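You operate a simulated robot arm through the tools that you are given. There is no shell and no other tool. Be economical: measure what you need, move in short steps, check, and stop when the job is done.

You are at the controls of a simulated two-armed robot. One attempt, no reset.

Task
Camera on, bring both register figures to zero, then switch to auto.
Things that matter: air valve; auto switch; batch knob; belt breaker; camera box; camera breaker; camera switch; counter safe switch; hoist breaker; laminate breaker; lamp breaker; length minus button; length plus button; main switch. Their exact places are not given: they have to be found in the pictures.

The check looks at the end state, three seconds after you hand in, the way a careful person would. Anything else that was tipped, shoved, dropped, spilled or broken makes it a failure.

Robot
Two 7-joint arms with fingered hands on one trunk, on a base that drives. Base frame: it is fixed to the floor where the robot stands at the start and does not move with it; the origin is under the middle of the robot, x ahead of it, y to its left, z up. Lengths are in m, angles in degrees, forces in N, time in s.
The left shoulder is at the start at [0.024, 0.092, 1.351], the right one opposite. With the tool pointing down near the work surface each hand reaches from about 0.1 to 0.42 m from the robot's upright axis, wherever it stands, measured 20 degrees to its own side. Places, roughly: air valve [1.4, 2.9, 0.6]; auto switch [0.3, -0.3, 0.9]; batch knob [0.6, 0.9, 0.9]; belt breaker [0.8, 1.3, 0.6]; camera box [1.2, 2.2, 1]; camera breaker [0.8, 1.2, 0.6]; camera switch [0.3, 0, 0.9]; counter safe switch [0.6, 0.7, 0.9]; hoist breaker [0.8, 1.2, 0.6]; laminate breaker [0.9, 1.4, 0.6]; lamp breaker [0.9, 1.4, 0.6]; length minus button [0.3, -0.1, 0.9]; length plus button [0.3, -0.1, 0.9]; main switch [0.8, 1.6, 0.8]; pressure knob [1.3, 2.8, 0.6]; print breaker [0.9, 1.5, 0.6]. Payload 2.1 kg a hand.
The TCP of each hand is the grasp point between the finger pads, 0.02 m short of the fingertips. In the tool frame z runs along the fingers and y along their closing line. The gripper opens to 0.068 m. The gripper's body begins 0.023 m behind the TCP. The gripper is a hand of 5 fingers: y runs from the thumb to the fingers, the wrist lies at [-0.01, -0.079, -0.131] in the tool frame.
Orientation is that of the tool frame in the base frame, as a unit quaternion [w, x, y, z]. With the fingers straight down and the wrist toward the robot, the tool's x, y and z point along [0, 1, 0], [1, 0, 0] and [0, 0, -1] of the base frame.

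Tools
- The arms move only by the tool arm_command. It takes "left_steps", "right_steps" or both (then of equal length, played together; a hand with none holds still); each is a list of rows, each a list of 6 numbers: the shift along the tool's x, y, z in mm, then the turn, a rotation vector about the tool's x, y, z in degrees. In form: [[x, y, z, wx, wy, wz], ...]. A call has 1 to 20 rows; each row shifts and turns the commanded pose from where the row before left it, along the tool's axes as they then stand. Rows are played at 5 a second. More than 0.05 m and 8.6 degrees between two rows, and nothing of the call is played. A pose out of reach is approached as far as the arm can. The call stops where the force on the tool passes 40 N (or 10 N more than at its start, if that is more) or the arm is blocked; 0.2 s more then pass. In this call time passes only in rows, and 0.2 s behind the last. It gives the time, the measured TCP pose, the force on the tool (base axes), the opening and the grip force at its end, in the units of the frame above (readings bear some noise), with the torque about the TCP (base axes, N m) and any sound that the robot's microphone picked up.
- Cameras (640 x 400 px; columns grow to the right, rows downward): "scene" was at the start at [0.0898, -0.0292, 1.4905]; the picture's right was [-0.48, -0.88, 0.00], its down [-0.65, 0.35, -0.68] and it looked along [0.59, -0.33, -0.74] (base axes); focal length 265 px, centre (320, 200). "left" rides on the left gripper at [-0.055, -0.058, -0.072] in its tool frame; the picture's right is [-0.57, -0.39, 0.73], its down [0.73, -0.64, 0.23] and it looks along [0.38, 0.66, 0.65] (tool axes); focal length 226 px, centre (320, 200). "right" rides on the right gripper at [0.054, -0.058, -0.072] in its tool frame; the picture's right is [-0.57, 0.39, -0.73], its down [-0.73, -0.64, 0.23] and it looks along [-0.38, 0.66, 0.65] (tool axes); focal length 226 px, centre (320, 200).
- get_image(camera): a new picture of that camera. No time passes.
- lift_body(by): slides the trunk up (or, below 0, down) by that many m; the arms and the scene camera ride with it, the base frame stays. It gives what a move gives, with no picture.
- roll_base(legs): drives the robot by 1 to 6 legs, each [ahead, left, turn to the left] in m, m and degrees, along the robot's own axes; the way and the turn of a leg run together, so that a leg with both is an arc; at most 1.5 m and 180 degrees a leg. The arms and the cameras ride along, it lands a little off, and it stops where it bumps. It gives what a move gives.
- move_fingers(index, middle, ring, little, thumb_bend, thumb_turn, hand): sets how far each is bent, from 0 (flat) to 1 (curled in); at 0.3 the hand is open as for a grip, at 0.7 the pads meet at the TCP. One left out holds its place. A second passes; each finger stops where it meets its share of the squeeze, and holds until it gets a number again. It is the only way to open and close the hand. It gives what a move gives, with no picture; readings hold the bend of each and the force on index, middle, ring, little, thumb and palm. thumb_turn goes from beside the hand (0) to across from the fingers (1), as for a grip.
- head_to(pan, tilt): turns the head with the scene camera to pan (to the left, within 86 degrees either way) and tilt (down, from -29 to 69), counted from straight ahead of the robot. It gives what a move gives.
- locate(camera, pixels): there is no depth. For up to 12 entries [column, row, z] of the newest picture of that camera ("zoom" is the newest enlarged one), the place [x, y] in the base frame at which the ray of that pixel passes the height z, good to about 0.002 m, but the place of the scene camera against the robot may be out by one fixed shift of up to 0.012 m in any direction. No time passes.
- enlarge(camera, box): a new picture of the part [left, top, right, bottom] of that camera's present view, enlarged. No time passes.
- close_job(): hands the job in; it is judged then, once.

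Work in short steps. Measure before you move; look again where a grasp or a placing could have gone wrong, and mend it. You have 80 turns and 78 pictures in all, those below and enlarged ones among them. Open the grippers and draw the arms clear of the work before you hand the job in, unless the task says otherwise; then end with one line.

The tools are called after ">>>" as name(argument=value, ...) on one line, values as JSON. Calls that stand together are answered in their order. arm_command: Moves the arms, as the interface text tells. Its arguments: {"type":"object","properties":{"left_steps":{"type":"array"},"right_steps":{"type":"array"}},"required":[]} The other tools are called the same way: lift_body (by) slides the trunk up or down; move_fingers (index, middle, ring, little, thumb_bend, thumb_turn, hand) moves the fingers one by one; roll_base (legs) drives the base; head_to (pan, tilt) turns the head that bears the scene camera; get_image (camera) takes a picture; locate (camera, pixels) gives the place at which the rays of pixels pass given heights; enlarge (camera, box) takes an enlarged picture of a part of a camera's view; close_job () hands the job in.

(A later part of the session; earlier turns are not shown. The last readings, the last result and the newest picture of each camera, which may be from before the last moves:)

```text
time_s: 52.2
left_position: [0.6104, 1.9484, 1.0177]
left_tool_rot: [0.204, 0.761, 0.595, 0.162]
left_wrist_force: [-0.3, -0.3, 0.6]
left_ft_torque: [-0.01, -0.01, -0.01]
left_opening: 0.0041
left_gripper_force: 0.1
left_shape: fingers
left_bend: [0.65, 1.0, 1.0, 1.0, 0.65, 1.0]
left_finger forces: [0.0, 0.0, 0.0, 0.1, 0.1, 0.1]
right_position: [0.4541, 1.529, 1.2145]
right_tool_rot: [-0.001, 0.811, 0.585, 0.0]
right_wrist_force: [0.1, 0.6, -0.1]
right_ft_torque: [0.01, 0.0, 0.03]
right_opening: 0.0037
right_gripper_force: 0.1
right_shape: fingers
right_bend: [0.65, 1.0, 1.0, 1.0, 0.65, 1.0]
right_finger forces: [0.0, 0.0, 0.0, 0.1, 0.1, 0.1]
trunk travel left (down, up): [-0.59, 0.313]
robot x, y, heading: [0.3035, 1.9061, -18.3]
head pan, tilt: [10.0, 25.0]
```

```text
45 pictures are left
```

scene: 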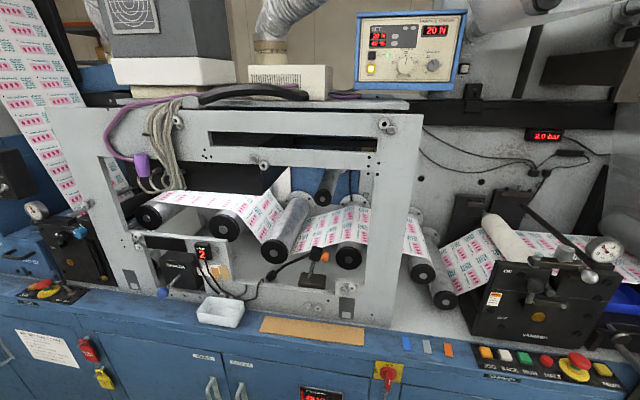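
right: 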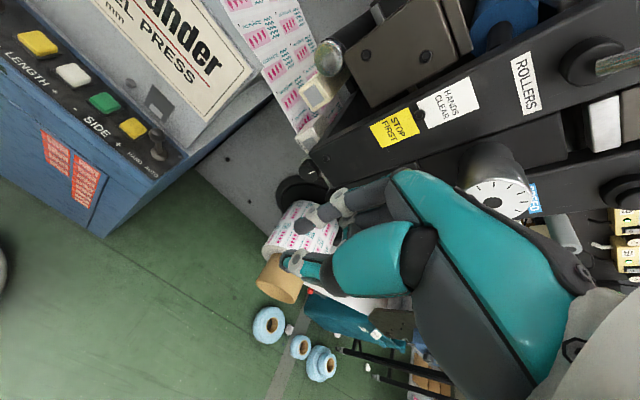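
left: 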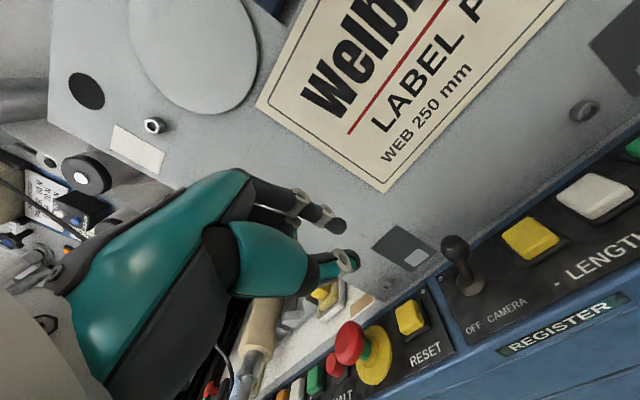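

The small screen at (202,252) is now lit. I enlarge it.

>>> enlarge(camera="scene", box=[178, 232, 226, 272])

```text
10.00 times, centred on (202, 252) of scene
```

zoom: 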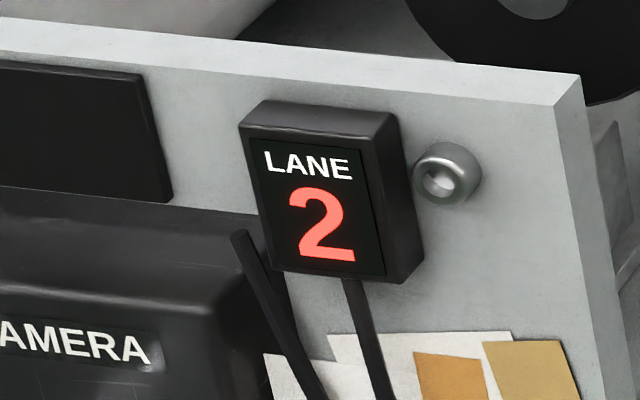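

It shows "LANE 2". The register figures must be shown elsewhere; I look around higher and left.

>>> head_to(pan=10, tilt=-5)

>>> get_image(camera="scene")

>>> head_to(pan=-60, tilt=10)

>>> get_image(camera="scene")

>>> get_image(camera="left")

```text
time_s: 53.2
left_position: [0.6099, 1.9481, 1.0182]
left_tool_rot: [0.203, 0.761, 0.595, 0.161]
left_wrist_force: [-0.4, -0.6, 0.4]
left_ft_torque: [-0.03, -0.01, 0.02]
left_opening: 0.0037
left_gripper_force: 0.0
left_shape: fingers
left_bend: [0.65, 1.0, 1.0, 1.0, 0.65, 1.0]
left_finger forces: [0.0, 0.0, 0.0, 0.1, 0.1, 0.0]
right_position: [0.4542, 1.5298, 1.2154]
right_tool_rot: [0.001, 0.811, 0.585, 0.0]
right_wrist_force: [-0.4, -0.4, -0.7]
right_ft_torque: [0.03, 0.0, -0.04]
right_opening: 0.0039
right_gripper_force: 0.0
right_shape: fingers
right_bend: [0.65, 1.0, 1.0, 1.0, 0.65, 1.0]
right_finger forces: [0.0, 0.0, 0.0, 0.0, 0.0, 0.0]
trunk travel left (down, up): [-0.59, 0.313]
robot x, y, heading: [0.3053, 1.9065, -18.4]
head pan, tilt: [10.0, -5.0]
```

```text
43 pictures are left
```

scene: 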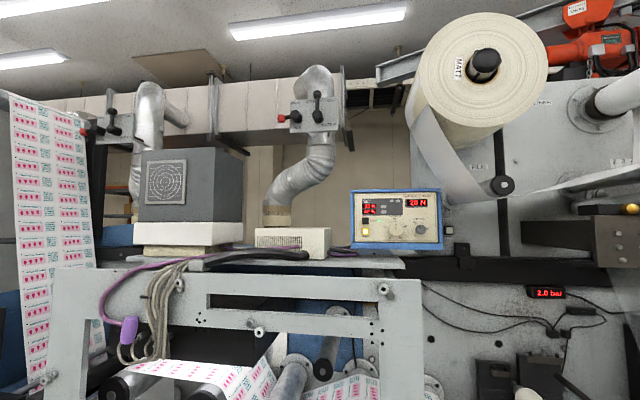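

```text
time_s: 54.6
left_position: [0.6097, 1.9492, 1.0176]
left_tool_rot: [0.203, 0.76, 0.595, 0.161]
left_wrist_force: [0.2, 0.4, 0.1]
left_ft_torque: [-0.01, -0.02, 0.01]
left_opening: 0.0038
left_gripper_force: 0.2
left_shape: fingers
left_bend: [0.65, 1.0, 1.0, 1.0, 0.65, 1.0]
left_finger forces: [0.0, 0.0, 0.0, 0.1, 0.1, 0.0]
right_position: [0.4537, 1.5295, 1.2144]
right_tool_rot: [0.001, 0.812, 0.584, 0.0]
right_wrist_force: [0.2, -0.8, -0.3]
right_ft_torque: [0.01, -0.03, -0.02]
right_opening: 0.0043
right_gripper_force: 0.0
right_shape: fingers
right_bend: [0.65, 1.0, 1.0, 1.0, 0.65, 1.0]
right_finger forces: [0.0, 0.1, 0.0, 0.1, 0.1, 0.1]
trunk travel left (down, up): [-0.59, 0.313]
robot x, y, heading: [0.3041, 1.9031, -18.2]
head pan, tilt: [-60.0, 10.0]
```

```text
42 pictures are left
```

scene: 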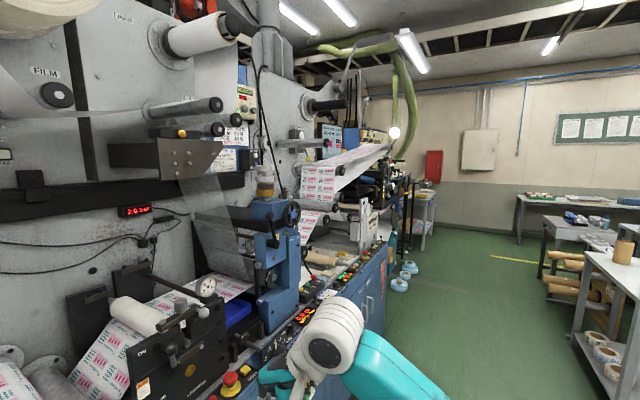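

```text
41 pictures are left
```

left: 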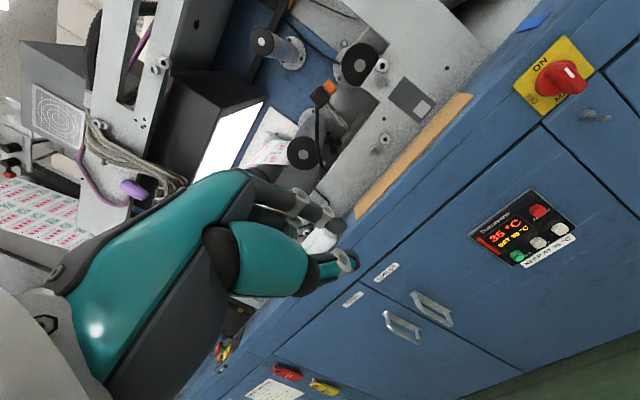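

I zoom into the near station and the tension boxes for a register read-out.

>>> enlarge(camera="scene", box=[210, 70, 290, 170])

>>> enlarge(camera="scene", box=[310, 110, 420, 260])

```text
4.00 times, centred on (250, 120) of scene
```

zoom: 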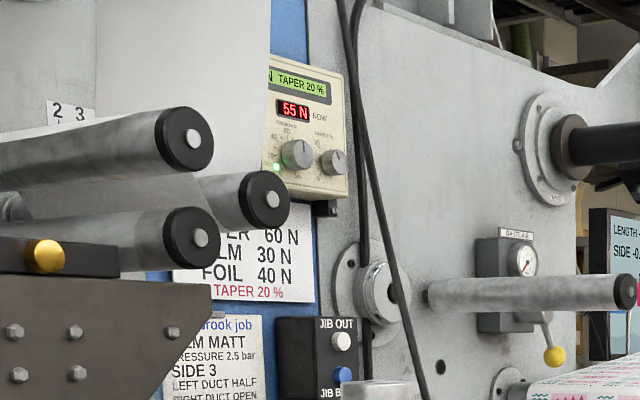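

```text
2.67 times, centred on (365, 185) of scene
```

zoom: 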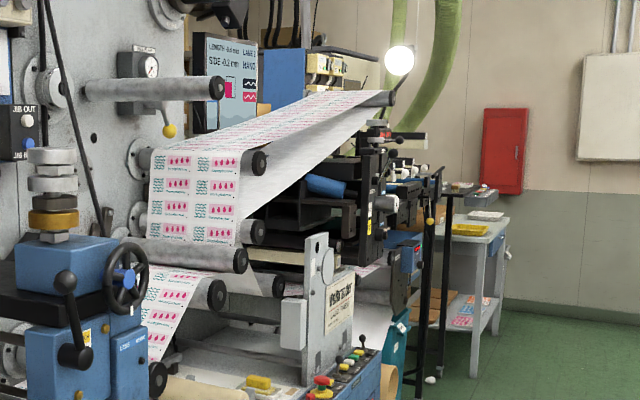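

A monitor near the start station shows "LENGTH … mm LANE …, SIDE −0.2 mm HAND". I enlarge it strongly, together with the batch ticket.

>>> enlarge(camera="scene", box=[385, 118, 425, 168])

>>> enlarge(camera="scene", box=[308, 116, 348, 166])

```text
8.00 times, centred on (405, 143) of scene
```

zoom: 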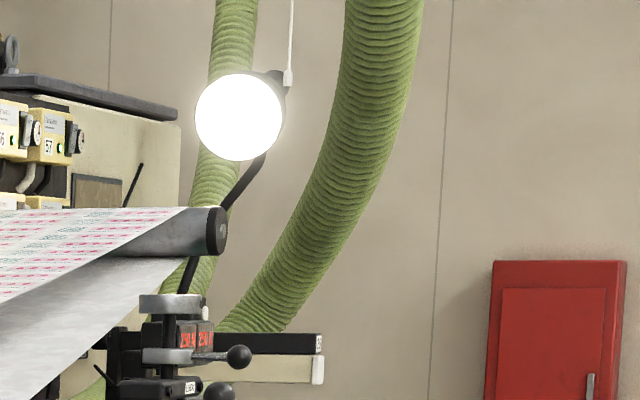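

```text
8.00 times, centred on (328, 141) of scene
```

zoom: 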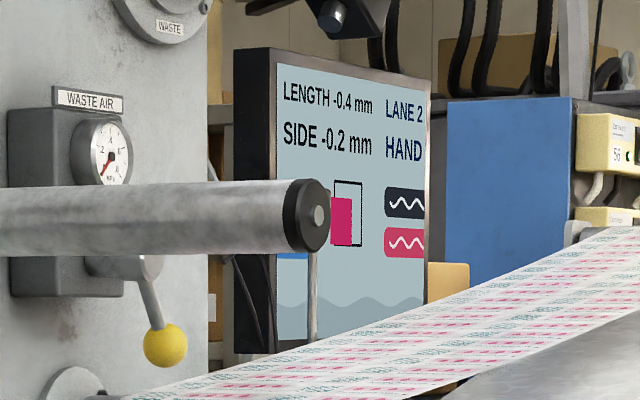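

The monitor reads LENGTH −0.4 mm, SIDE −0.2 mm, LANE 2, HAND. I drive back to the register panel and turn the head towards the monitor.

>>> roll_base(legs=[[0, -1.0, 0], [0, -0.96, 0], [0.28, 0, 0]])

>>> head_to(pan=-20, tilt=15)

>>> get_image(camera="scene")

```text
time_s: 65.9
left_position: [0.2358, -0.0008, 1.0172]
left_tool_rot: [0.204, 0.765, 0.589, 0.16]
left_wrist_force: [-0.1, 0.4, 0.2]
left_ft_torque: [-0.01, 0.01, 0.01]
left_opening: 0.0039
left_gripper_force: 0.0
left_shape: fingers
left_bend: [0.65, 1.0, 1.0, 1.0, 0.65, 1.0]
left_finger forces: [0.0, 0.0, 0.1, 0.1, 0.0, 0.1]
right_position: [0.0744, -0.4161, 1.2142]
right_tool_rot: [0.0, 0.816, 0.578, -0.001]
right_wrist_force: [0.1, 0.2, -0.3]
right_ft_torque: [-0.01, -0.02, 0.01]
right_opening: 0.0039
right_gripper_force: 0.1
right_shape: fingers
right_bend: [0.65, 1.0, 1.0, 1.0, 0.65, 1.0]
right_finger forces: [0.1, 0.1, 0.0, 0.1, 0.1, 0.0]
trunk travel left (down, up): [-0.59, 0.313]
robot x, y, heading: [-0.0696, -0.0346, -19.1]
head pan, tilt: [-60.0, 10.0]
```

```text
time_s: 67.0
left_position: [0.2359, 0.0001, 1.0177]
left_tool_rot: [0.203, 0.765, 0.59, 0.161]
left_wrist_force: [0.3, 0.0, 1.0]
left_ft_torque: [-0.01, 0.01, -0.01]
left_opening: 0.0042
left_gripper_force: 0.2
left_shape: fingers
left_bend: [0.65, 1.0, 1.0, 1.0, 0.65, 1.0]
left_finger forces: [0.1, 0.1, 0.0, 0.0, 0.0, 0.1]
right_position: [0.0731, -0.4169, 1.2149]
right_tool_rot: [0.001, 0.815, 0.579, -0.001]
right_wrist_force: [-0.6, 0.3, 0.1]
right_ft_torque: [-0.01, -0.01, 0.01]
right_opening: 0.0039
right_gripper_force: 0.0
right_shape: fingers
right_bend: [0.65, 1.0, 1.0, 1.0, 0.65, 1.0]
right_finger forces: [0.0, 0.0, 0.0, 0.1, 0.1, 0.1]
trunk travel left (down, up): [-0.59, 0.313]
robot x, y, heading: [-0.0676, -0.0356, -19.6]
head pan, tilt: [-20.0, 15.0]
```

```text
36 pictures are left
```

scene: 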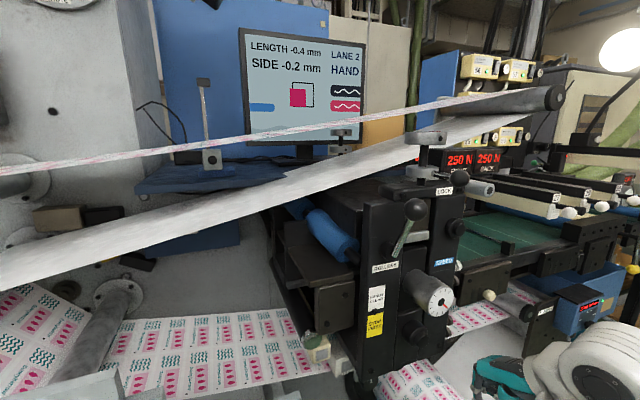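

The monitor is readable from here. I nudge the base 4 cm ahead and 3 cm right, then raise the left hand aside while the right hand comes over the panel and pitches 30° forward.

>>> roll_base(legs=[[0.04, -0.03, 0]])

>>> arm_command(left_steps=[[25, 0, -30, 0, 0, 0], [25, 0, -30, 0, 0, 0], [25, 0, -30, 0, 0, 0]])

>>> arm_command(right_steps=[[41, 8, 24, 0, 0, 0], [41, 8, 24, 0, 0, 0], [41, 8, 24, 0, 0, 0], [41, 8, 24, 0, 0, 0], [41, 8, 24, 0, 0, 0], [41, 8, 24, 0, 0, 0], [41, 8, 24, 0, 0, 0], [41, 8, 24, 0, 0, 0], [41, 8, 23, 0, 0, 0], [0, 0, 0, -7.5, 0, 0], [0, 0, 0, -7.5, 0, 0], [0, 0, 0, -7.5, 0, 0], [0, 0, 0, -7.5, 0, 0]])

>>> get_image(camera="right")

```text
time_s: 67.9
left_position: [0.2638, -0.0431, 1.0184]
left_tool_rot: [0.203, 0.765, 0.59, 0.16]
left_wrist_force: [0.6, -0.6, -0.6]
left_ft_torque: [0.04, -0.01, -0.03]
left_opening: 0.0042
left_gripper_force: 0.1
left_shape: fingers
left_bend: [0.65, 1.0, 1.0, 1.0, 0.65, 1.0]
left_finger forces: [0.0, 0.0, 0.0, 0.0, 0.0, 0.0]
right_position: [0.1008, -0.4578, 1.2139]
right_tool_rot: [-0.001, 0.816, 0.579, -0.001]
right_wrist_force: [0.5, 0.1, 0.2]
right_ft_torque: [0.01, 0.03, -0.02]
right_opening: 0.0038
right_gripper_force: 0.0
right_shape: fingers
right_bend: [0.65, 1.0, 1.0, 1.0, 0.65, 1.0]
right_finger forces: [0.1, 0.1, 0.0, 0.0, 0.0, 0.1]
trunk travel left (down, up): [-0.59, 0.313]
robot x, y, heading: [-0.0461, -0.0819, -19.4]
head pan, tilt: [-20.0, 15.0]
```

```text
time_s: 68.7
left_position: [0.24, 0.0432, 1.0951]
left_tool_rot: [0.204, 0.766, 0.589, 0.16]
left_wrist_force: [0.9, -0.7, 0.3]
left_ft_torque: [-0.01, -0.01, -0.04]
left_opening: 0.0042
left_gripper_force: 0.0
left_shape: fingers
left_bend: [0.65, 1.0, 1.0, 1.0, 0.65, 1.0]
left_finger forces: [0.0, 0.1, 0.0, 0.1, 0.1, 0.0]
right_position: [0.1022, -0.4575, 1.2142]
right_tool_rot: [0.0, 0.816, 0.579, -0.001]
right_wrist_force: [0.8, 1.1, -0.6]
right_ft_torque: [-0.04, -0.01, 0.0]
right_opening: 0.0039
right_gripper_force: 0.0
right_shape: fingers
right_bend: [0.65, 1.0, 1.0, 1.0, 0.65, 1.0]
right_finger forces: [0.1, 0.1, 0.0, 0.0, 0.0, 0.0]
trunk travel left (down, up): [-0.59, 0.313]
robot x, y, heading: [-0.042, -0.0788, -19.4]
head pan, tilt: [-20.0, 15.0]
```

```text
time_s: 71.4
left_position: [0.2385, 0.0449, 1.0959]
left_tool_rot: [0.204, 0.765, 0.59, 0.159]
left_wrist_force: [0.3, -0.7, -0.1]
left_ft_torque: [-0.04, 0.0, -0.02]
left_opening: 0.0041
left_gripper_force: 0.0
left_shape: fingers
left_bend: [0.65, 1.0, 1.0, 1.0, 0.65, 1.0]
left_finger forces: [0.0, 0.0, 0.0, 0.1, 0.0, 0.0]
right_position: [0.3318, -0.1694, 1.0422]
right_tool_rot: [0.236, 0.787, 0.554, 0.134]
right_wrist_force: [-10.0, 6.4, 0.4]
right_ft_torque: [0.02, -0.06, 0.04]
right_opening: 0.0
right_gripper_force: 5.7
right_shape: fingers
right_bend: [0.7, 1.0, 1.0, 1.0, 0.65, 1.0]
right_finger forces: [7.9, 4.0, 0.0, 0.0, 0.1, 0.1]
trunk travel left (down, up): [-0.59, 0.313]
robot x, y, heading: [-0.0461, -0.0792, -19.2]
head pan, tilt: [-20.0, 15.0]
stopped in row 13 (right hand): the arm was blocked; the commanded pose is now the measured one
```

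```text
35 pictures are left
```

right: 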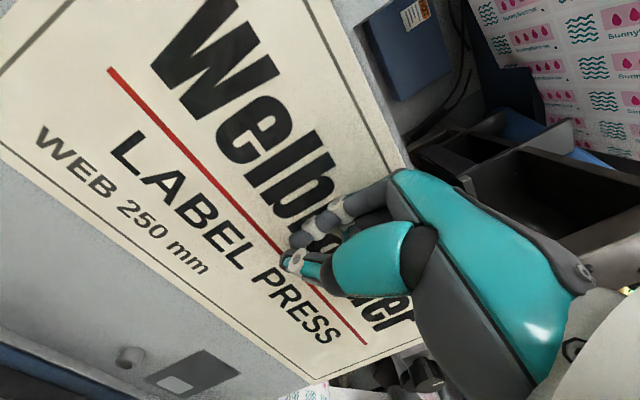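

The right hand got further ahead than commanded and touched the name plate lightly (10 N). I back off 5 cm at once and look.

>>> arm_command(right_steps=[[0, -22, -13, 0, 0, 0], [0, -22, -13, 0, 0, 0]])

>>> get_image(camera="right")

```text
time_s: 72.0
left_position: [0.2364, 0.0451, 1.0963]
left_tool_rot: [0.205, 0.765, 0.589, 0.161]
left_wrist_force: [-0.4, 0.7, -0.1]
left_ft_torque: [-0.01, 0.01, -0.01]
left_opening: 0.0039
left_gripper_force: 0.1
left_shape: fingers
left_bend: [0.65, 1.0, 1.0, 1.0, 0.65, 1.0]
left_finger forces: [0.1, 0.0, 0.0, 0.0, 0.0, 0.0]
right_position: [0.342, -0.1768, 1.1115]
right_tool_rot: [0.319, 0.761, 0.533, 0.187]
right_wrist_force: [-11.5, 7.4, 2.2]
right_ft_torque: [0.11, 0.19, 0.03]
right_opening: 0.0001
right_gripper_force: 6.8
right_shape: fingers
right_bend: [0.73, 1.0, 1.0, 1.0, 0.56, 1.0]
right_finger forces: [10.3, 0.1, 0.0, 0.0, 3.4, 0.1]
trunk travel left (down, up): [-0.59, 0.313]
robot x, y, heading: [-0.0427, -0.0769, -19.1]
head pan, tilt: [-20.0, 15.0]
stopped in row 2 (right hand): the arm was blocked; the commanded pose is now the measured one
```

```text
34 pictures are left
```

right: 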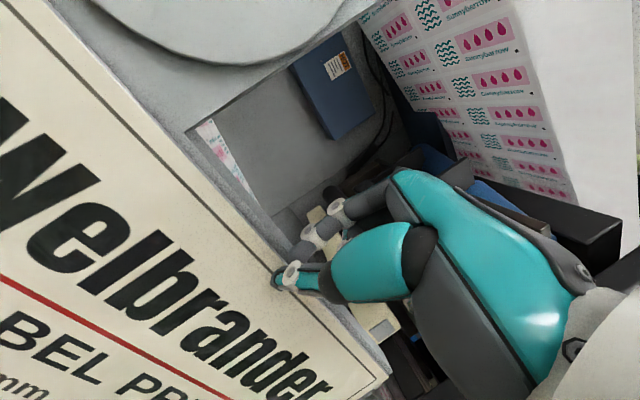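

The hand rose and tilted instead of backing off — the arm seems constrained somewhere. I look down at both arms before moving again.

>>> head_to(pan=0, tilt=55)

>>> get_image(camera="scene")

```text
time_s: 73.0
left_position: [0.237, 0.0439, 1.0953]
left_tool_rot: [0.205, 0.765, 0.59, 0.16]
left_wrist_force: [0.4, -1.7, 0.0]
left_ft_torque: [-0.01, -0.02, -0.01]
left_opening: 0.0039
left_gripper_force: 0.1
left_shape: fingers
left_bend: [0.65, 1.0, 1.0, 1.0, 0.65, 1.0]
left_finger forces: [0.0, 0.0, 0.0, 0.0, 0.1, 0.0]
right_position: [0.3406, -0.1771, 1.1114]
right_tool_rot: [0.319, 0.762, 0.533, 0.186]
right_wrist_force: [-11.7, 8.2, 6.2]
right_ft_torque: [0.22, 0.2, 0.02]
right_opening: 0.0
right_gripper_force: 8.2
right_shape: fingers
right_bend: [0.73, 1.0, 1.0, 1.0, 0.56, 1.0]
right_finger forces: [12.3, 0.1, 0.0, 0.0, 4.0, 0.1]
trunk travel left (down, up): [-0.59, 0.313]
robot x, y, heading: [-0.043, -0.08, -19.3]
head pan, tilt: [0.0, 55.0]
```

```text
33 pictures are left
```

scene: 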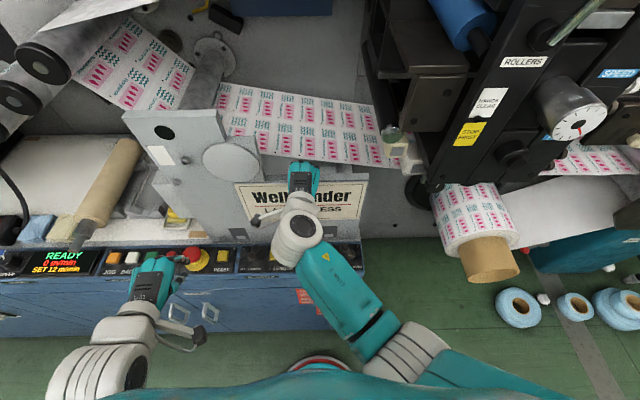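

The fingertips press on the plate; the simplest clean release is backing the base 6 cm, with the hand riding along.

>>> roll_base(legs=[[-0.06, 0, 0]])

>>> arm_command(right_steps=[[0, 0, 0, 0, 0, 0]])

>>> get_image(camera="right")

```text
time_s: 74.0
left_position: [0.182, 0.0637, 1.0954]
left_tool_rot: [0.205, 0.766, 0.589, 0.16]
left_wrist_force: [0.6, -0.6, 0.5]
left_ft_torque: [-0.01, -0.04, 0.02]
left_opening: 0.0039
left_gripper_force: 0.1
left_shape: fingers
left_bend: [0.65, 1.0, 1.0, 1.0, 0.65, 1.0]
left_finger forces: [0.1, 0.1, 0.0, 0.0, 0.0, 0.0]
right_position: [0.2865, -0.1579, 1.1106]
right_tool_rot: [0.318, 0.762, 0.532, 0.186]
right_wrist_force: [-0.6, 0.0, -0.9]
right_ft_torque: [0.02, -0.01, 0.0]
right_opening: 0.0035
right_gripper_force: 0.1
right_shape: fingers
right_bend: [0.65, 1.0, 1.0, 1.0, 0.65, 1.0]
right_finger forces: [0.1, 0.1, 0.0, 0.0, 0.1, 0.0]
trunk travel left (down, up): [-0.59, 0.313]
robot x, y, heading: [-0.0988, -0.0572, -19.4]
head pan, tilt: [0.0, 55.0]
```

```text
time_s: 74.4
left_position: [0.182, 0.0636, 1.0945]
left_tool_rot: [0.204, 0.765, 0.589, 0.159]
left_wrist_force: [-0.1, 0.5, 0.0]
left_ft_torque: [-0.01, 0.01, 0.0]
left_opening: 0.0038
left_gripper_force: 0.0
left_shape: fingers
left_bend: [0.65, 1.0, 1.0, 1.0, 0.65, 1.0]
left_finger forces: [0.0, 0.0, 0.1, 0.0, 0.0, 0.2]
right_position: [0.2878, -0.1585, 1.1097]
right_tool_rot: [0.318, 0.762, 0.532, 0.186]
right_wrist_force: [-0.4, 0.0, -0.5]
right_ft_torque: [0.0, 0.0, -0.01]
right_opening: 0.0038
right_gripper_force: 0.0
right_shape: fingers
right_bend: [0.65, 1.0, 1.0, 1.0, 0.65, 1.0]
right_finger forces: [0.1, 0.1, 0.0, 0.0, 0.1, 0.0]
trunk travel left (down, up): [-0.59, 0.313]
robot x, y, heading: [-0.0988, -0.0626, -19.3]
head pan, tilt: [0.0, 55.0]
```

```text
32 pictures are left
```

right: 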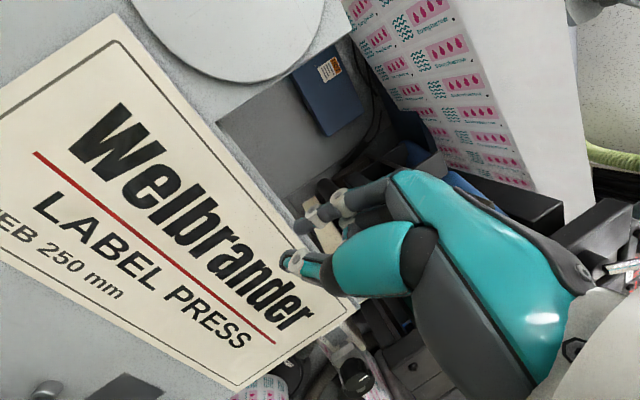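

Free again. I reduce the pitch to 30° and lower the hand 10 cm straight down with the tip over the panel edge.

>>> arm_command(right_steps=[[0, 0, 0, 6.5, 0, 0], [0, 0, 0, 6.5, 0, 0], [0, -17, 29, 0, 0, 0], [0, -17, 29, 0, 0, 0], [0, -17, 29, 0, 0, 0]])

>>> get_image(camera="right")

```text
time_s: 75.6
left_position: [0.1837, 0.0636, 1.0945]
left_tool_rot: [0.204, 0.765, 0.589, 0.16]
left_wrist_force: [0.4, 0.1, 0.2]
left_ft_torque: [0.01, 0.01, -0.02]
left_opening: 0.0037
left_gripper_force: 0.0
left_shape: fingers
left_bend: [0.65, 1.0, 1.0, 1.0, 0.65, 1.0]
left_finger forces: [0.0, 0.0, 0.0, 0.0, 0.0, 0.0]
right_position: [0.2865, -0.174, 1.0083]
right_tool_rot: [0.239, 0.794, 0.547, 0.115]
right_wrist_force: [0.8, 0.6, -0.4]
right_ft_torque: [-0.02, 0.01, -0.04]
right_opening: 0.0038
right_gripper_force: 0.1
right_shape: fingers
right_bend: [0.65, 1.0, 1.0, 1.0, 0.65, 1.0]
right_finger forces: [0.0, 0.1, 0.0, 0.0, 0.0, 0.0]
trunk travel left (down, up): [-0.59, 0.313]
robot x, y, heading: [-0.1015, -0.0586, -19.5]
head pan, tilt: [0.0, 55.0]
```

```text
31 pictures are left
```

right: 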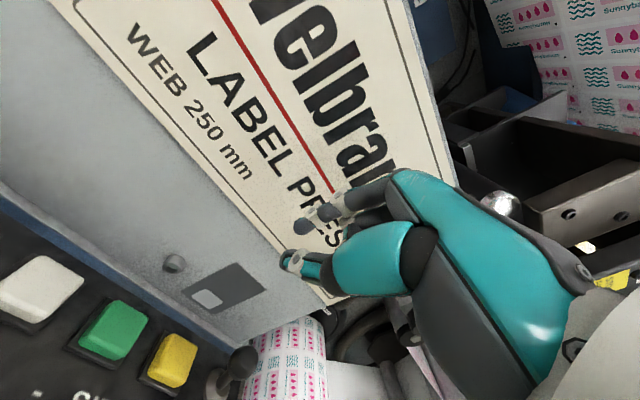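

The hand obeys now. Buttons seen: white length+ (42,288), green side− (117,328), yellow side+ (173,358). I locate them.

>>> locate(camera="right", pixels=[[42, 286, 0.867], [117, 327, 0.867], [173, 358, 0.867], [42, 286, 0.857], [117, 327, 0.857], [173, 358, 0.857], [240, 362, 0.9]])

```text
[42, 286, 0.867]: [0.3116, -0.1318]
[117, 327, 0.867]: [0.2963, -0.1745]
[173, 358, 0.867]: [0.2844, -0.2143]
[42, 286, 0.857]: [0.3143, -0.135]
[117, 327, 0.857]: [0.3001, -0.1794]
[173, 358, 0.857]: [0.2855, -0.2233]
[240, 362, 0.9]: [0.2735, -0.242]
```

Positions agree: length+ (0.311,−0.132), side+ (0.284,−0.215) at top height 0.867. I move the right hand to hover ~25 mm above length+.

>>> arm_command(right_steps=[[19, -14, 26, 0, 0, 0], [19, -14, 26, 0, 0, 0], [19, -13, 26, 0, 0, 0]])

>>> get_image(camera="right")

```text
time_s: 76.4
left_position: [0.1832, 0.064, 1.0959]
left_tool_rot: [0.203, 0.766, 0.589, 0.159]
left_wrist_force: [0.3, -0.2, -1.0]
left_ft_torque: [0.0, 0.01, 0.0]
left_opening: 0.0041
left_gripper_force: 0.0
left_shape: fingers
left_bend: [0.65, 1.0, 1.0, 1.0, 0.65, 1.0]
left_finger forces: [0.1, 0.0, 0.0, 0.0, 0.0, 0.1]
right_position: [0.2848, -0.1518, 0.984]
right_tool_rot: [0.238, 0.794, 0.546, 0.123]
right_wrist_force: [-0.2, 0.3, -0.4]
right_ft_torque: [-0.05, 0.0, 0.03]
right_opening: 0.0034
right_gripper_force: 0.0
right_shape: fingers
right_bend: [0.65, 1.0, 1.0, 1.0, 0.65, 1.0]
right_finger forces: [0.1, 0.0, 0.0, 0.1, 0.0, 0.1]
right hand out of reach, approached as far as the arm can: row 1, 2, 3
trunk travel left (down, up): [-0.59, 0.313]
robot x, y, heading: [-0.0965, -0.0563, -19.5]
head pan, tilt: [0.0, 55.0]
```

```text
30 pictures are left
```

right: 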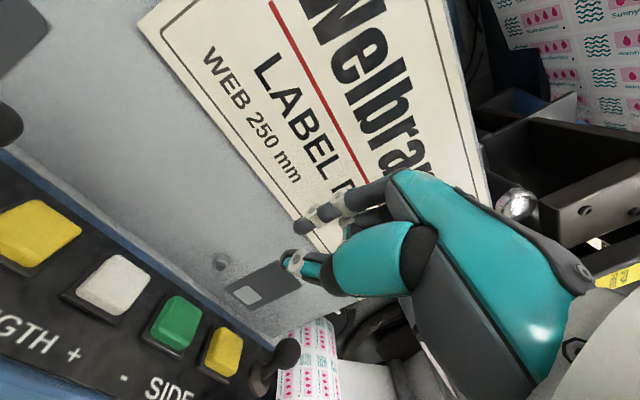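

The right hand is out of reach because it works across the body centre; mirrored to the left-hand success, the robot should stand ~0.21 m further left. I retract both hands first.

>>> arm_command(left_steps=[[0, -20, -14, 0, 0, 0], [0, -20, -14, 0, 0, 0], [0, -20, -14, 0, 0, 0], [0, -20, -14, 0, 0, 0], [0, 0, 0, 0, 0, 0]], right_steps=[[-36, -9, -12, 0, 0, 0], [-36, -9, -12, 0, 0, 0], [-36, -9, -12, 0, 0, 0], [-36, -9, -12, 0, 0, 0], [-36, -9, -12, 0, 0, 0]])

>>> get_image(camera="scene")

```text
time_s: 77.6
left_position: [0.0988, 0.0855, 1.0971]
left_tool_rot: [0.188, 0.766, 0.597, 0.146]
left_wrist_force: [0.3, 0.2, 0.0]
left_ft_torque: [0.0, 0.01, 0.0]
left_opening: 0.0041
left_gripper_force: 0.1
left_shape: fingers
left_bend: [0.65, 1.0, 1.0, 1.0, 0.65, 1.0]
left_finger forces: [0.0, 0.1, 0.0, 0.0, 0.0, 0.0]
left hand out of reach, approached as far as the arm can: row 3, 4
right_position: [0.1513, -0.2825, 1.0233]
right_tool_rot: [0.23, 0.793, 0.55, 0.124]
right_wrist_force: [-0.9, -0.5, -0.5]
right_ft_torque: [0.02, -0.04, 0.03]
right_opening: 0.0035
right_gripper_force: 0.0
right_shape: fingers
right_bend: [0.65, 1.0, 1.0, 1.0, 0.65, 1.0]
right_finger forces: [0.0, 0.0, 0.0, 0.0, 0.1, 0.0]
trunk travel left (down, up): [-0.59, 0.313]
robot x, y, heading: [-0.0983, -0.0558, -19.2]
head pan, tilt: [0.0, 55.0]
```

```text
29 pictures are left
```

scene: 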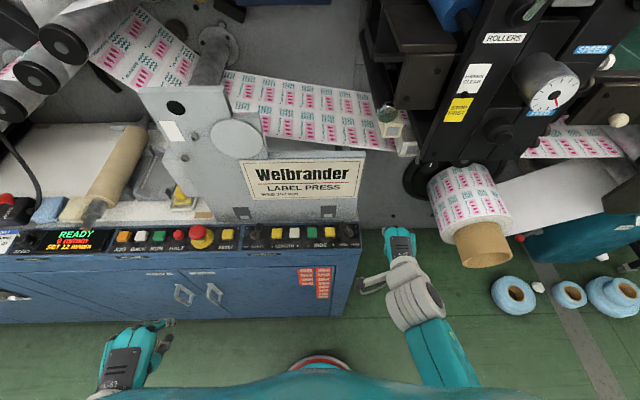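

Clear view, everything intact. I drive the base 0.065 ahead and 0.21 left.

>>> roll_base(legs=[[0.065, 0.21, 0]])

>>> get_image(camera="right")

```text
time_s: 79.3
left_position: [0.2297, 0.2611, 1.0964]
left_tool_rot: [0.188, 0.767, 0.596, 0.146]
left_wrist_force: [-0.1, 0.6, 0.4]
left_ft_torque: [0.0, 0.0, 0.0]
left_opening: 0.0038
left_gripper_force: 0.0
left_shape: fingers
left_bend: [0.65, 1.0, 1.0, 1.0, 0.65, 1.0]
left_finger forces: [0.0, 0.0, 0.1, 0.0, 0.0, 0.0]
right_position: [0.2824, -0.1081, 1.0248]
right_tool_rot: [0.23, 0.794, 0.549, 0.124]
right_wrist_force: [0.0, -0.3, 0.3]
right_ft_torque: [-0.02, 0.0, 0.01]
right_opening: 0.0034
right_gripper_force: 0.0
right_shape: fingers
right_bend: [0.65, 1.0, 1.0, 1.0, 0.65, 1.0]
right_finger forces: [0.0, 0.1, 0.1, 0.1, 0.1, 0.0]
trunk travel left (down, up): [-0.59, 0.313]
robot x, y, heading: [0.0317, 0.1157, -19.4]
head pan, tilt: [0.0, 55.0]
```

```text
28 pictures are left
```

right: 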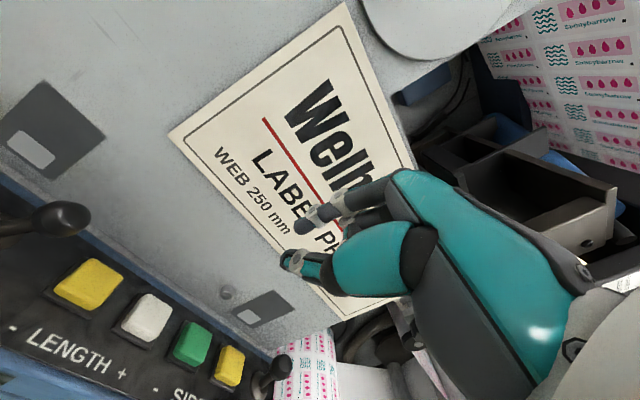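

Now I lower to hover above length+ (white, at (145,318)).

>>> arm_command(right_steps=[[-1, -9, 37, 0, 0, 0], [-1, -9, 37, 0, 0, 0], [-1, -9, 37, 0, 0, 0]])

>>> get_image(camera="right")

```text
time_s: 80.1
left_position: [0.2301, 0.2604, 1.0979]
left_tool_rot: [0.189, 0.767, 0.595, 0.147]
left_wrist_force: [0.1, -0.6, 0.1]
left_ft_torque: [0.0, 0.0, 0.02]
left_opening: 0.004
left_gripper_force: 0.0
left_shape: fingers
left_bend: [0.65, 1.0, 1.0, 1.0, 0.65, 1.0]
left_finger forces: [0.0, 0.0, 0.0, 0.0, 0.0, 0.1]
right_position: [0.3131, -0.1295, 0.9141]
right_tool_rot: [0.23, 0.794, 0.548, 0.128]
right_wrist_force: [0.1, 0.5, 0.1]
right_ft_torque: [-0.01, -0.05, 0.0]
right_opening: 0.0036
right_gripper_force: 0.0
right_shape: fingers
right_bend: [0.65, 1.0, 1.0, 1.0, 0.65, 1.0]
right_finger forces: [0.1, 0.1, 0.1, 0.0, 0.0, 0.1]
trunk travel left (down, up): [-0.59, 0.313]
robot x, y, heading: [0.0302, 0.1177, -19.4]
head pan, tilt: [0.0, 55.0]
```

```text
27 pictures are left
```

right: 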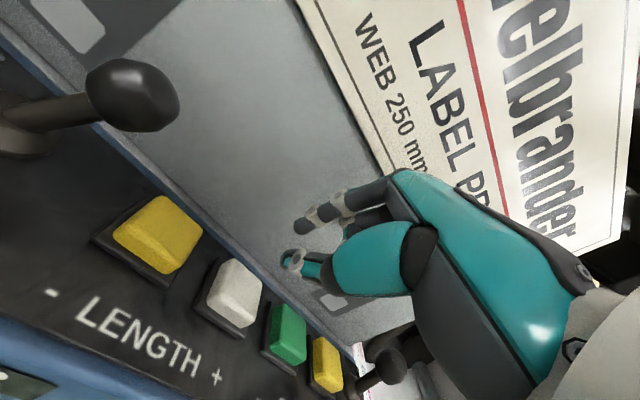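

I verify the thumb tip's xy at its height and the white button's position by the same camera.

>>> locate(camera="right", pixels=[[235, 292, 0.867], [235, 292, 0.86], [290, 264, 0.89], [290, 264, 0.895], [290, 264, 0.885], [170, 235, 0.867], [304, 226, 0.9]])

```text
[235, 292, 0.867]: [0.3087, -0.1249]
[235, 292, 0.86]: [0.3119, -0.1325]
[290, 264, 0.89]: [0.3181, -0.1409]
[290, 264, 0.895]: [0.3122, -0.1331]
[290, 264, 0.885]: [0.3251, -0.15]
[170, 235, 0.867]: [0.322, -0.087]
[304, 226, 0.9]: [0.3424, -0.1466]
```

The tip needs ~5 mm left/back; I descend 20 mm with that correction, then in 3 mm steps.

>>> arm_command(right_steps=[[3.5, -8, 7, 0, 0, 0], [0, -8, 7, 0, 0, 0], [0, -1.5, 2.6, 0, 0, 0], [0, -1.5, 2.6, 0, 0, 0], [0, -1.5, 2.6, 0, 0, 0]])

>>> get_image(camera="right")

```text
time_s: 81.3
left_position: [0.2294, 0.2595, 1.0986]
left_tool_rot: [0.189, 0.767, 0.596, 0.147]
left_wrist_force: [0.8, 0.2, -0.2]
left_ft_torque: [-0.03, -0.02, 0.0]
left_opening: 0.0041
left_gripper_force: 0.0
left_shape: fingers
left_bend: [0.65, 1.0, 1.0, 1.0, 0.65, 1.0]
left_finger forces: [0.0, 0.1, 0.0, 0.0, 0.0, 0.0]
right_position: [0.3043, -0.1243, 0.8937]
right_tool_rot: [0.23, 0.794, 0.549, 0.124]
right_wrist_force: [-0.4, 0.5, -0.6]
right_ft_torque: [-0.02, -0.01, 0.0]
right_opening: 0.0036
right_gripper_force: 0.1
right_shape: fingers
right_bend: [0.65, 1.0, 1.0, 1.0, 0.65, 1.0]
right_finger forces: [0.0, 0.0, 0.1, 0.0, 0.1, 0.1]
right hand out of reach, approached as far as the arm can: row 3, 4
trunk travel left (down, up): [-0.59, 0.313]
robot x, y, heading: [0.0282, 0.1176, -19.5]
head pan, tilt: [0.0, 55.0]
```

```text
26 pictures are left
```

right: 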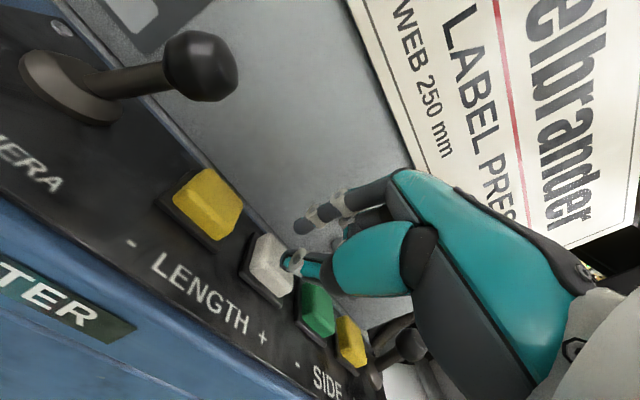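

The tip is over the white button but arm reach is at its limit; lowering the trunk gives a clean vertical press. I lower 8 mm and read force.

>>> lift_body(by=-0.008)

>>> head_to(pan=-20, tilt=15)

>>> get_image(camera="scene")

```text
time_s: 81.9
left_position: [0.2292, 0.2608, 1.0877]
left_tool_rot: [0.188, 0.767, 0.595, 0.148]
left_wrist_force: [-0.1, -0.5, -0.3]
left_ft_torque: [0.0, 0.0, 0.02]
left_opening: 0.0039
left_gripper_force: 0.0
left_shape: fingers
left_bend: [0.65, 1.0, 1.0, 1.0, 0.65, 1.0]
left_finger forces: [0.0, 0.0, 0.0, 0.1, 0.0, 0.1]
right_position: [0.3042, -0.1243, 0.8852]
right_tool_rot: [0.23, 0.794, 0.549, 0.123]
right_wrist_force: [-1.0, 0.0, 2.6]
right_ft_torque: [-0.01, 0.02, 0.03]
right_opening: 0.0022
right_gripper_force: 1.2
right_shape: fingers
right_bend: [0.65, 1.0, 1.0, 1.0, 0.67, 1.0]
right_finger forces: [0.0, 0.1, 0.0, 0.1, 1.9, 0.0]
trunk travel left (down, up): [-0.582, 0.321]
robot x, y, heading: [0.0275, 0.1198, -19.6]
head pan, tilt: [0.0, 55.0]
heard: click
```

```text
time_s: 82.9
left_position: [0.2296, 0.2606, 1.0891]
left_tool_rot: [0.19, 0.767, 0.595, 0.147]
left_wrist_force: [0.4, -0.7, -0.1]
left_ft_torque: [0.01, -0.03, 0.0]
left_opening: 0.004
left_gripper_force: 0.0
left_shape: fingers
left_bend: [0.65, 1.0, 1.0, 1.0, 0.65, 1.0]
left_finger forces: [0.0, 0.0, 0.0, 0.0, 0.0, 0.1]
right_position: [0.3043, -0.1235, 0.886]
right_tool_rot: [0.229, 0.794, 0.549, 0.124]
right_wrist_force: [0.4, 0.3, 1.7]
right_ft_torque: [-0.01, -0.01, -0.02]
right_opening: 0.0016
right_gripper_force: 0.7
right_shape: fingers
right_bend: [0.65, 1.0, 1.0, 1.0, 0.67, 1.0]
right_finger forces: [0.0, 0.1, 0.0, 0.0, 1.8, 0.0]
trunk travel left (down, up): [-0.582, 0.321]
robot x, y, heading: [0.0315, 0.1171, -19.3]
head pan, tilt: [-20.0, 15.0]
```

```text
25 pictures are left
```

scene: 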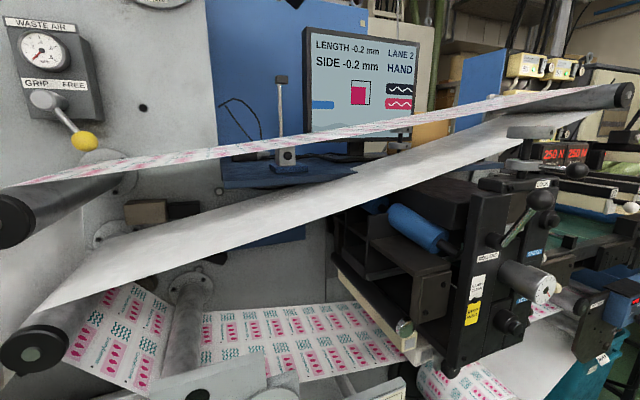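

Click heard and LENGTH now reads −0.2: +0.2 per press. I release and press once more.

>>> lift_body(by=0.01)

>>> lift_body(by=-0.01)

>>> lift_body(by=0.015)

>>> get_image(camera="scene")

```text
time_s: 83.5
left_position: [0.2306, 0.2602, 1.0992]
left_tool_rot: [0.19, 0.767, 0.595, 0.146]
left_wrist_force: [0.6, -0.1, 0.6]
left_ft_torque: [0.01, -0.02, 0.01]
left_opening: 0.0038
left_gripper_force: 0.1
left_shape: fingers
left_bend: [0.65, 1.0, 1.0, 1.0, 0.65, 1.0]
left_finger forces: [0.1, 0.0, 0.0, 0.0, 0.0, 0.0]
right_position: [0.3036, -0.1236, 0.8952]
right_tool_rot: [0.229, 0.795, 0.549, 0.123]
right_wrist_force: [0.8, 0.2, 0.2]
right_ft_torque: [0.0, -0.01, 0.01]
right_opening: 0.0033
right_gripper_force: 0.1
right_shape: fingers
right_bend: [0.65, 1.0, 1.0, 1.0, 0.65, 1.0]
right_finger forces: [0.0, 0.0, 0.0, 0.0, 0.0, 0.1]
trunk travel left (down, up): [-0.592, 0.311]
robot x, y, heading: [0.0306, 0.1116, -19.3]
head pan, tilt: [-20.0, 15.0]
```

```text
time_s: 84.1
left_position: [0.2305, 0.2611, 1.0895]
left_tool_rot: [0.189, 0.767, 0.596, 0.147]
left_wrist_force: [-0.1, 0.7, -0.6]
left_ft_torque: [-0.01, -0.01, -0.01]
left_opening: 0.0041
left_gripper_force: 0.0
left_shape: fingers
left_bend: [0.65, 1.0, 1.0, 1.0, 0.65, 1.0]
left_finger forces: [0.0, 0.0, 0.0, 0.1, 0.0, 0.0]
right_position: [0.3041, -0.1237, 0.8864]
right_tool_rot: [0.229, 0.794, 0.549, 0.123]
right_wrist_force: [0.1, 0.4, 2.1]
right_ft_torque: [-0.01, 0.01, -0.01]
right_opening: 0.0022
right_gripper_force: 1.0
right_shape: fingers
right_bend: [0.65, 1.0, 1.0, 1.0, 0.67, 1.0]
right_finger forces: [0.1, 0.0, 0.0, 0.0, 1.7, 0.0]
trunk travel left (down, up): [-0.582, 0.321]
robot x, y, heading: [0.0294, 0.1193, -19.6]
head pan, tilt: [-20.0, 15.0]
heard: click
```

```text
time_s: 84.7
left_position: [0.2294, 0.2602, 1.1047]
left_tool_rot: [0.189, 0.767, 0.596, 0.146]
left_wrist_force: [-0.6, -0.6, 1.0]
left_ft_torque: [-0.04, 0.0, 0.0]
left_opening: 0.0042
left_gripper_force: 0.0
left_shape: fingers
left_bend: [0.65, 1.0, 1.0, 1.0, 0.65, 1.0]
left_finger forces: [0.0, 0.1, 0.1, 0.0, 0.0, 0.0]
right_position: [0.3036, -0.1225, 0.9017]
right_tool_rot: [0.229, 0.794, 0.549, 0.123]
right_wrist_force: [0.6, -0.4, -0.1]
right_ft_torque: [-0.06, -0.02, 0.02]
right_opening: 0.0033
right_gripper_force: 0.1
right_shape: fingers
right_bend: [0.65, 1.0, 1.0, 1.0, 0.65, 1.0]
right_finger forces: [0.0, 0.1, 0.0, 0.0, 0.0, 0.1]
trunk travel left (down, up): [-0.597, 0.306]
robot x, y, heading: [0.0295, 0.1165, -19.2]
head pan, tilt: [-20.0, 15.0]
```

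```text
24 pictures are left
```

scene: 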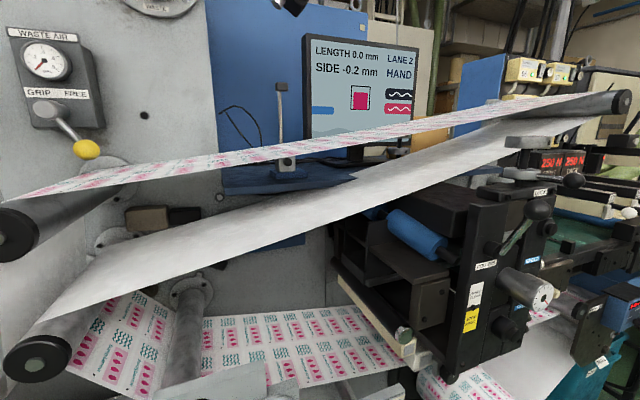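

LENGTH is 0.0. For SIDE + and the AUTO toggle the left hand suits better (its curled fingers stay away from the toggle). I retract the right hand, shift the base 0.37 m right, and look.

>>> arm_command(right_steps=[[0, -13, -37, 0, 0, 0], [0, -13, -37, 0, 0, 0], [0, -13, -37, 0, 0, 0], [0, -13, -37, 0, 0, 0]])

>>> head_to(pan=-20, tilt=55)

>>> get_image(camera="scene")

```text
time_s: 85.7
left_position: [0.2288, 0.26, 1.1037]
left_tool_rot: [0.189, 0.766, 0.596, 0.147]
left_wrist_force: [-0.6, -0.2, -0.4]
left_ft_torque: [0.0, 0.04, 0.0]
left_opening: 0.0039
left_gripper_force: 0.0
left_shape: fingers
left_bend: [0.65, 1.0, 1.0, 1.0, 0.65, 1.0]
left_finger forces: [0.0, 0.0, 0.0, 0.0, 0.0, 0.0]
right_position: [0.1933, -0.0747, 1.0041]
right_tool_rot: [0.229, 0.795, 0.549, 0.122]
right_wrist_force: [0.3, 0.4, -0.3]
right_ft_torque: [0.01, 0.0, 0.0]
right_opening: 0.0036
right_gripper_force: 0.1
right_shape: fingers
right_bend: [0.65, 1.0, 1.0, 1.0, 0.65, 1.0]
right_finger forces: [0.1, 0.1, 0.0, 0.1, 0.0, 0.1]
trunk travel left (down, up): [-0.597, 0.306]
robot x, y, heading: [0.0273, 0.1156, -19.5]
head pan, tilt: [-20.0, 15.0]
```

```text
time_s: 86.8
left_position: [0.2299, 0.2606, 1.1035]
left_tool_rot: [0.19, 0.768, 0.595, 0.146]
left_wrist_force: [0.1, 0.0, 0.4]
left_ft_torque: [-0.01, 0.02, 0.0]
left_opening: 0.004
left_gripper_force: 0.0
left_shape: fingers
left_bend: [0.65, 1.0, 1.0, 1.0, 0.65, 1.0]
left_finger forces: [0.0, 0.0, 0.1, 0.0, 0.0, 0.0]
right_position: [0.1945, -0.0748, 1.0035]
right_tool_rot: [0.23, 0.794, 0.549, 0.124]
right_wrist_force: [0.5, 0.6, -0.4]
right_ft_torque: [-0.04, 0.01, 0.0]
right_opening: 0.0036
right_gripper_force: 0.1
right_shape: fingers
right_bend: [0.65, 1.0, 1.0, 1.0, 0.65, 1.0]
right_finger forces: [0.0, 0.0, 0.0, 0.1, 0.0, 0.0]
trunk travel left (down, up): [-0.597, 0.306]
robot x, y, heading: [0.03, 0.1172, -19.6]
head pan, tilt: [-20.0, 55.0]
```

```text
23 pictures are left
```

scene: 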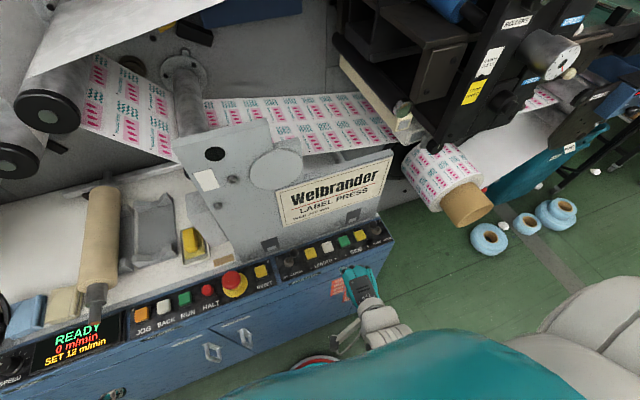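

I check where the roll core and blue rolls are before driving right.

>>> locate(camera="scene", pixels=[[475, 220, 0.7], [475, 220, 0.9], [475, 220, 0.5], [490, 245, 0.05], [440, 190, 0.8]])

```text
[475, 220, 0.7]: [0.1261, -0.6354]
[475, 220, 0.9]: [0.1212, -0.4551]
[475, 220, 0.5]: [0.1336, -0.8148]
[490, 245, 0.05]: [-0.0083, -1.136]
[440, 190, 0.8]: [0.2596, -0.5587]
```

The core end is near (0.13,−0.6) — enough clearance. I drive right 0.37 m.

>>> roll_base(legs=[[-0.02, -0.37, 0]])

>>> get_image(camera="left")

```text
time_s: 89.2
left_position: [0.0868, -0.085, 1.1039]
left_tool_rot: [0.19, 0.77, 0.591, 0.146]
left_wrist_force: [0.4, -0.3, -0.1]
left_ft_torque: [-0.01, 0.03, 0.0]
left_opening: 0.0039
left_gripper_force: 0.1
left_shape: fingers
left_bend: [0.65, 1.0, 1.0, 1.0, 0.65, 1.0]
left_finger forces: [0.1, 0.0, 0.0, 0.0, 0.1, 0.0]
right_position: [0.047, -0.4212, 1.0029]
right_tool_rot: [0.229, 0.797, 0.545, 0.123]
right_wrist_force: [0.1, 0.0, 0.6]
right_ft_torque: [-0.01, 0.02, 0.02]
right_opening: 0.0037
right_gripper_force: 0.1
right_shape: fingers
right_bend: [0.65, 1.0, 1.0, 1.0, 0.65, 1.0]
right_finger forces: [0.0, 0.1, 0.0, 0.0, 0.1, 0.0]
trunk travel left (down, up): [-0.597, 0.306]
robot x, y, heading: [-0.115, -0.2225, -20.2]
head pan, tilt: [-20.0, 55.0]
```

```text
22 pictures are left
```

left: 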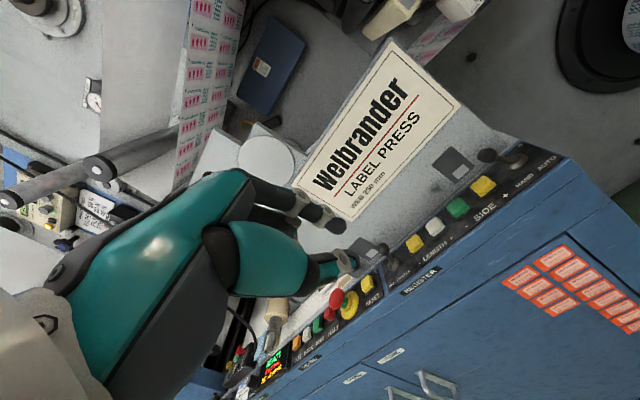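

I bring the left hand most of the way towards hovering over SIDE + (yellow at (484,187)).

>>> arm_command(left_steps=[[-11, 15, 37, 0, 0, 0], [-11, 15, 37, 0, 0, 0], [-11, 15, 37, 0, 0, 0], [-11, 15, 37, 0, 0, 0], [-11, 15, 37, 0, 0, 0]])

>>> get_image(camera="left")

```text
time_s: 90.4
left_position: [0.2177, -0.1774, 0.9739]
left_tool_rot: [0.189, 0.77, 0.591, 0.146]
left_wrist_force: [0.1, 0.6, -0.2]
left_ft_torque: [0.01, -0.01, -0.03]
left_opening: 0.0039
left_gripper_force: 0.0
left_shape: fingers
left_bend: [0.65, 1.0, 1.0, 1.0, 0.65, 1.0]
left_finger forces: [0.0, 0.1, 0.1, 0.1, 0.0, 0.0]
right_position: [0.0483, -0.4212, 1.0038]
right_tool_rot: [0.23, 0.797, 0.545, 0.122]
right_wrist_force: [0.4, -0.1, -0.6]
right_ft_torque: [0.0, -0.02, 0.01]
right_opening: 0.0038
right_gripper_force: 0.0
right_shape: fingers
right_bend: [0.65, 1.0, 1.0, 1.0, 0.65, 1.0]
right_finger forces: [0.0, 0.1, 0.1, 0.1, 0.1, 0.0]
trunk travel left (down, up): [-0.597, 0.306]
robot x, y, heading: [-0.1145, -0.2254, -20.2]
head pan, tilt: [-20.0, 55.0]
```

```text
21 pictures are left
```

left: 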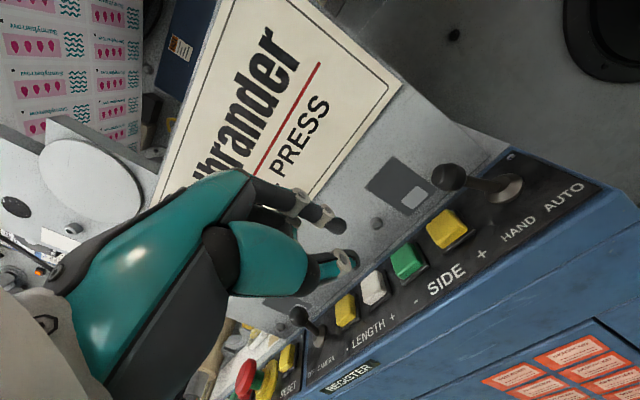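

SIDE + at (447,229), auto knob (448,178), its base (503,187). I locate them.

>>> locate(camera="left", pixels=[[447, 229, 0.865], [407, 261, 0.865], [448, 178, 0.89], [448, 178, 0.9], [505, 187, 0.857], [345, 264, 0.955], [345, 264, 0.95]])

```text
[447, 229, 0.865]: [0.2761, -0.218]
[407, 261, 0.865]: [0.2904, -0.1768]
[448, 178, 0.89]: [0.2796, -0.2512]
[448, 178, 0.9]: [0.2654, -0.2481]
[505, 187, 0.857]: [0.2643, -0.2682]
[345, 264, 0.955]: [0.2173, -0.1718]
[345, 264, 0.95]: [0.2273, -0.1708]
```

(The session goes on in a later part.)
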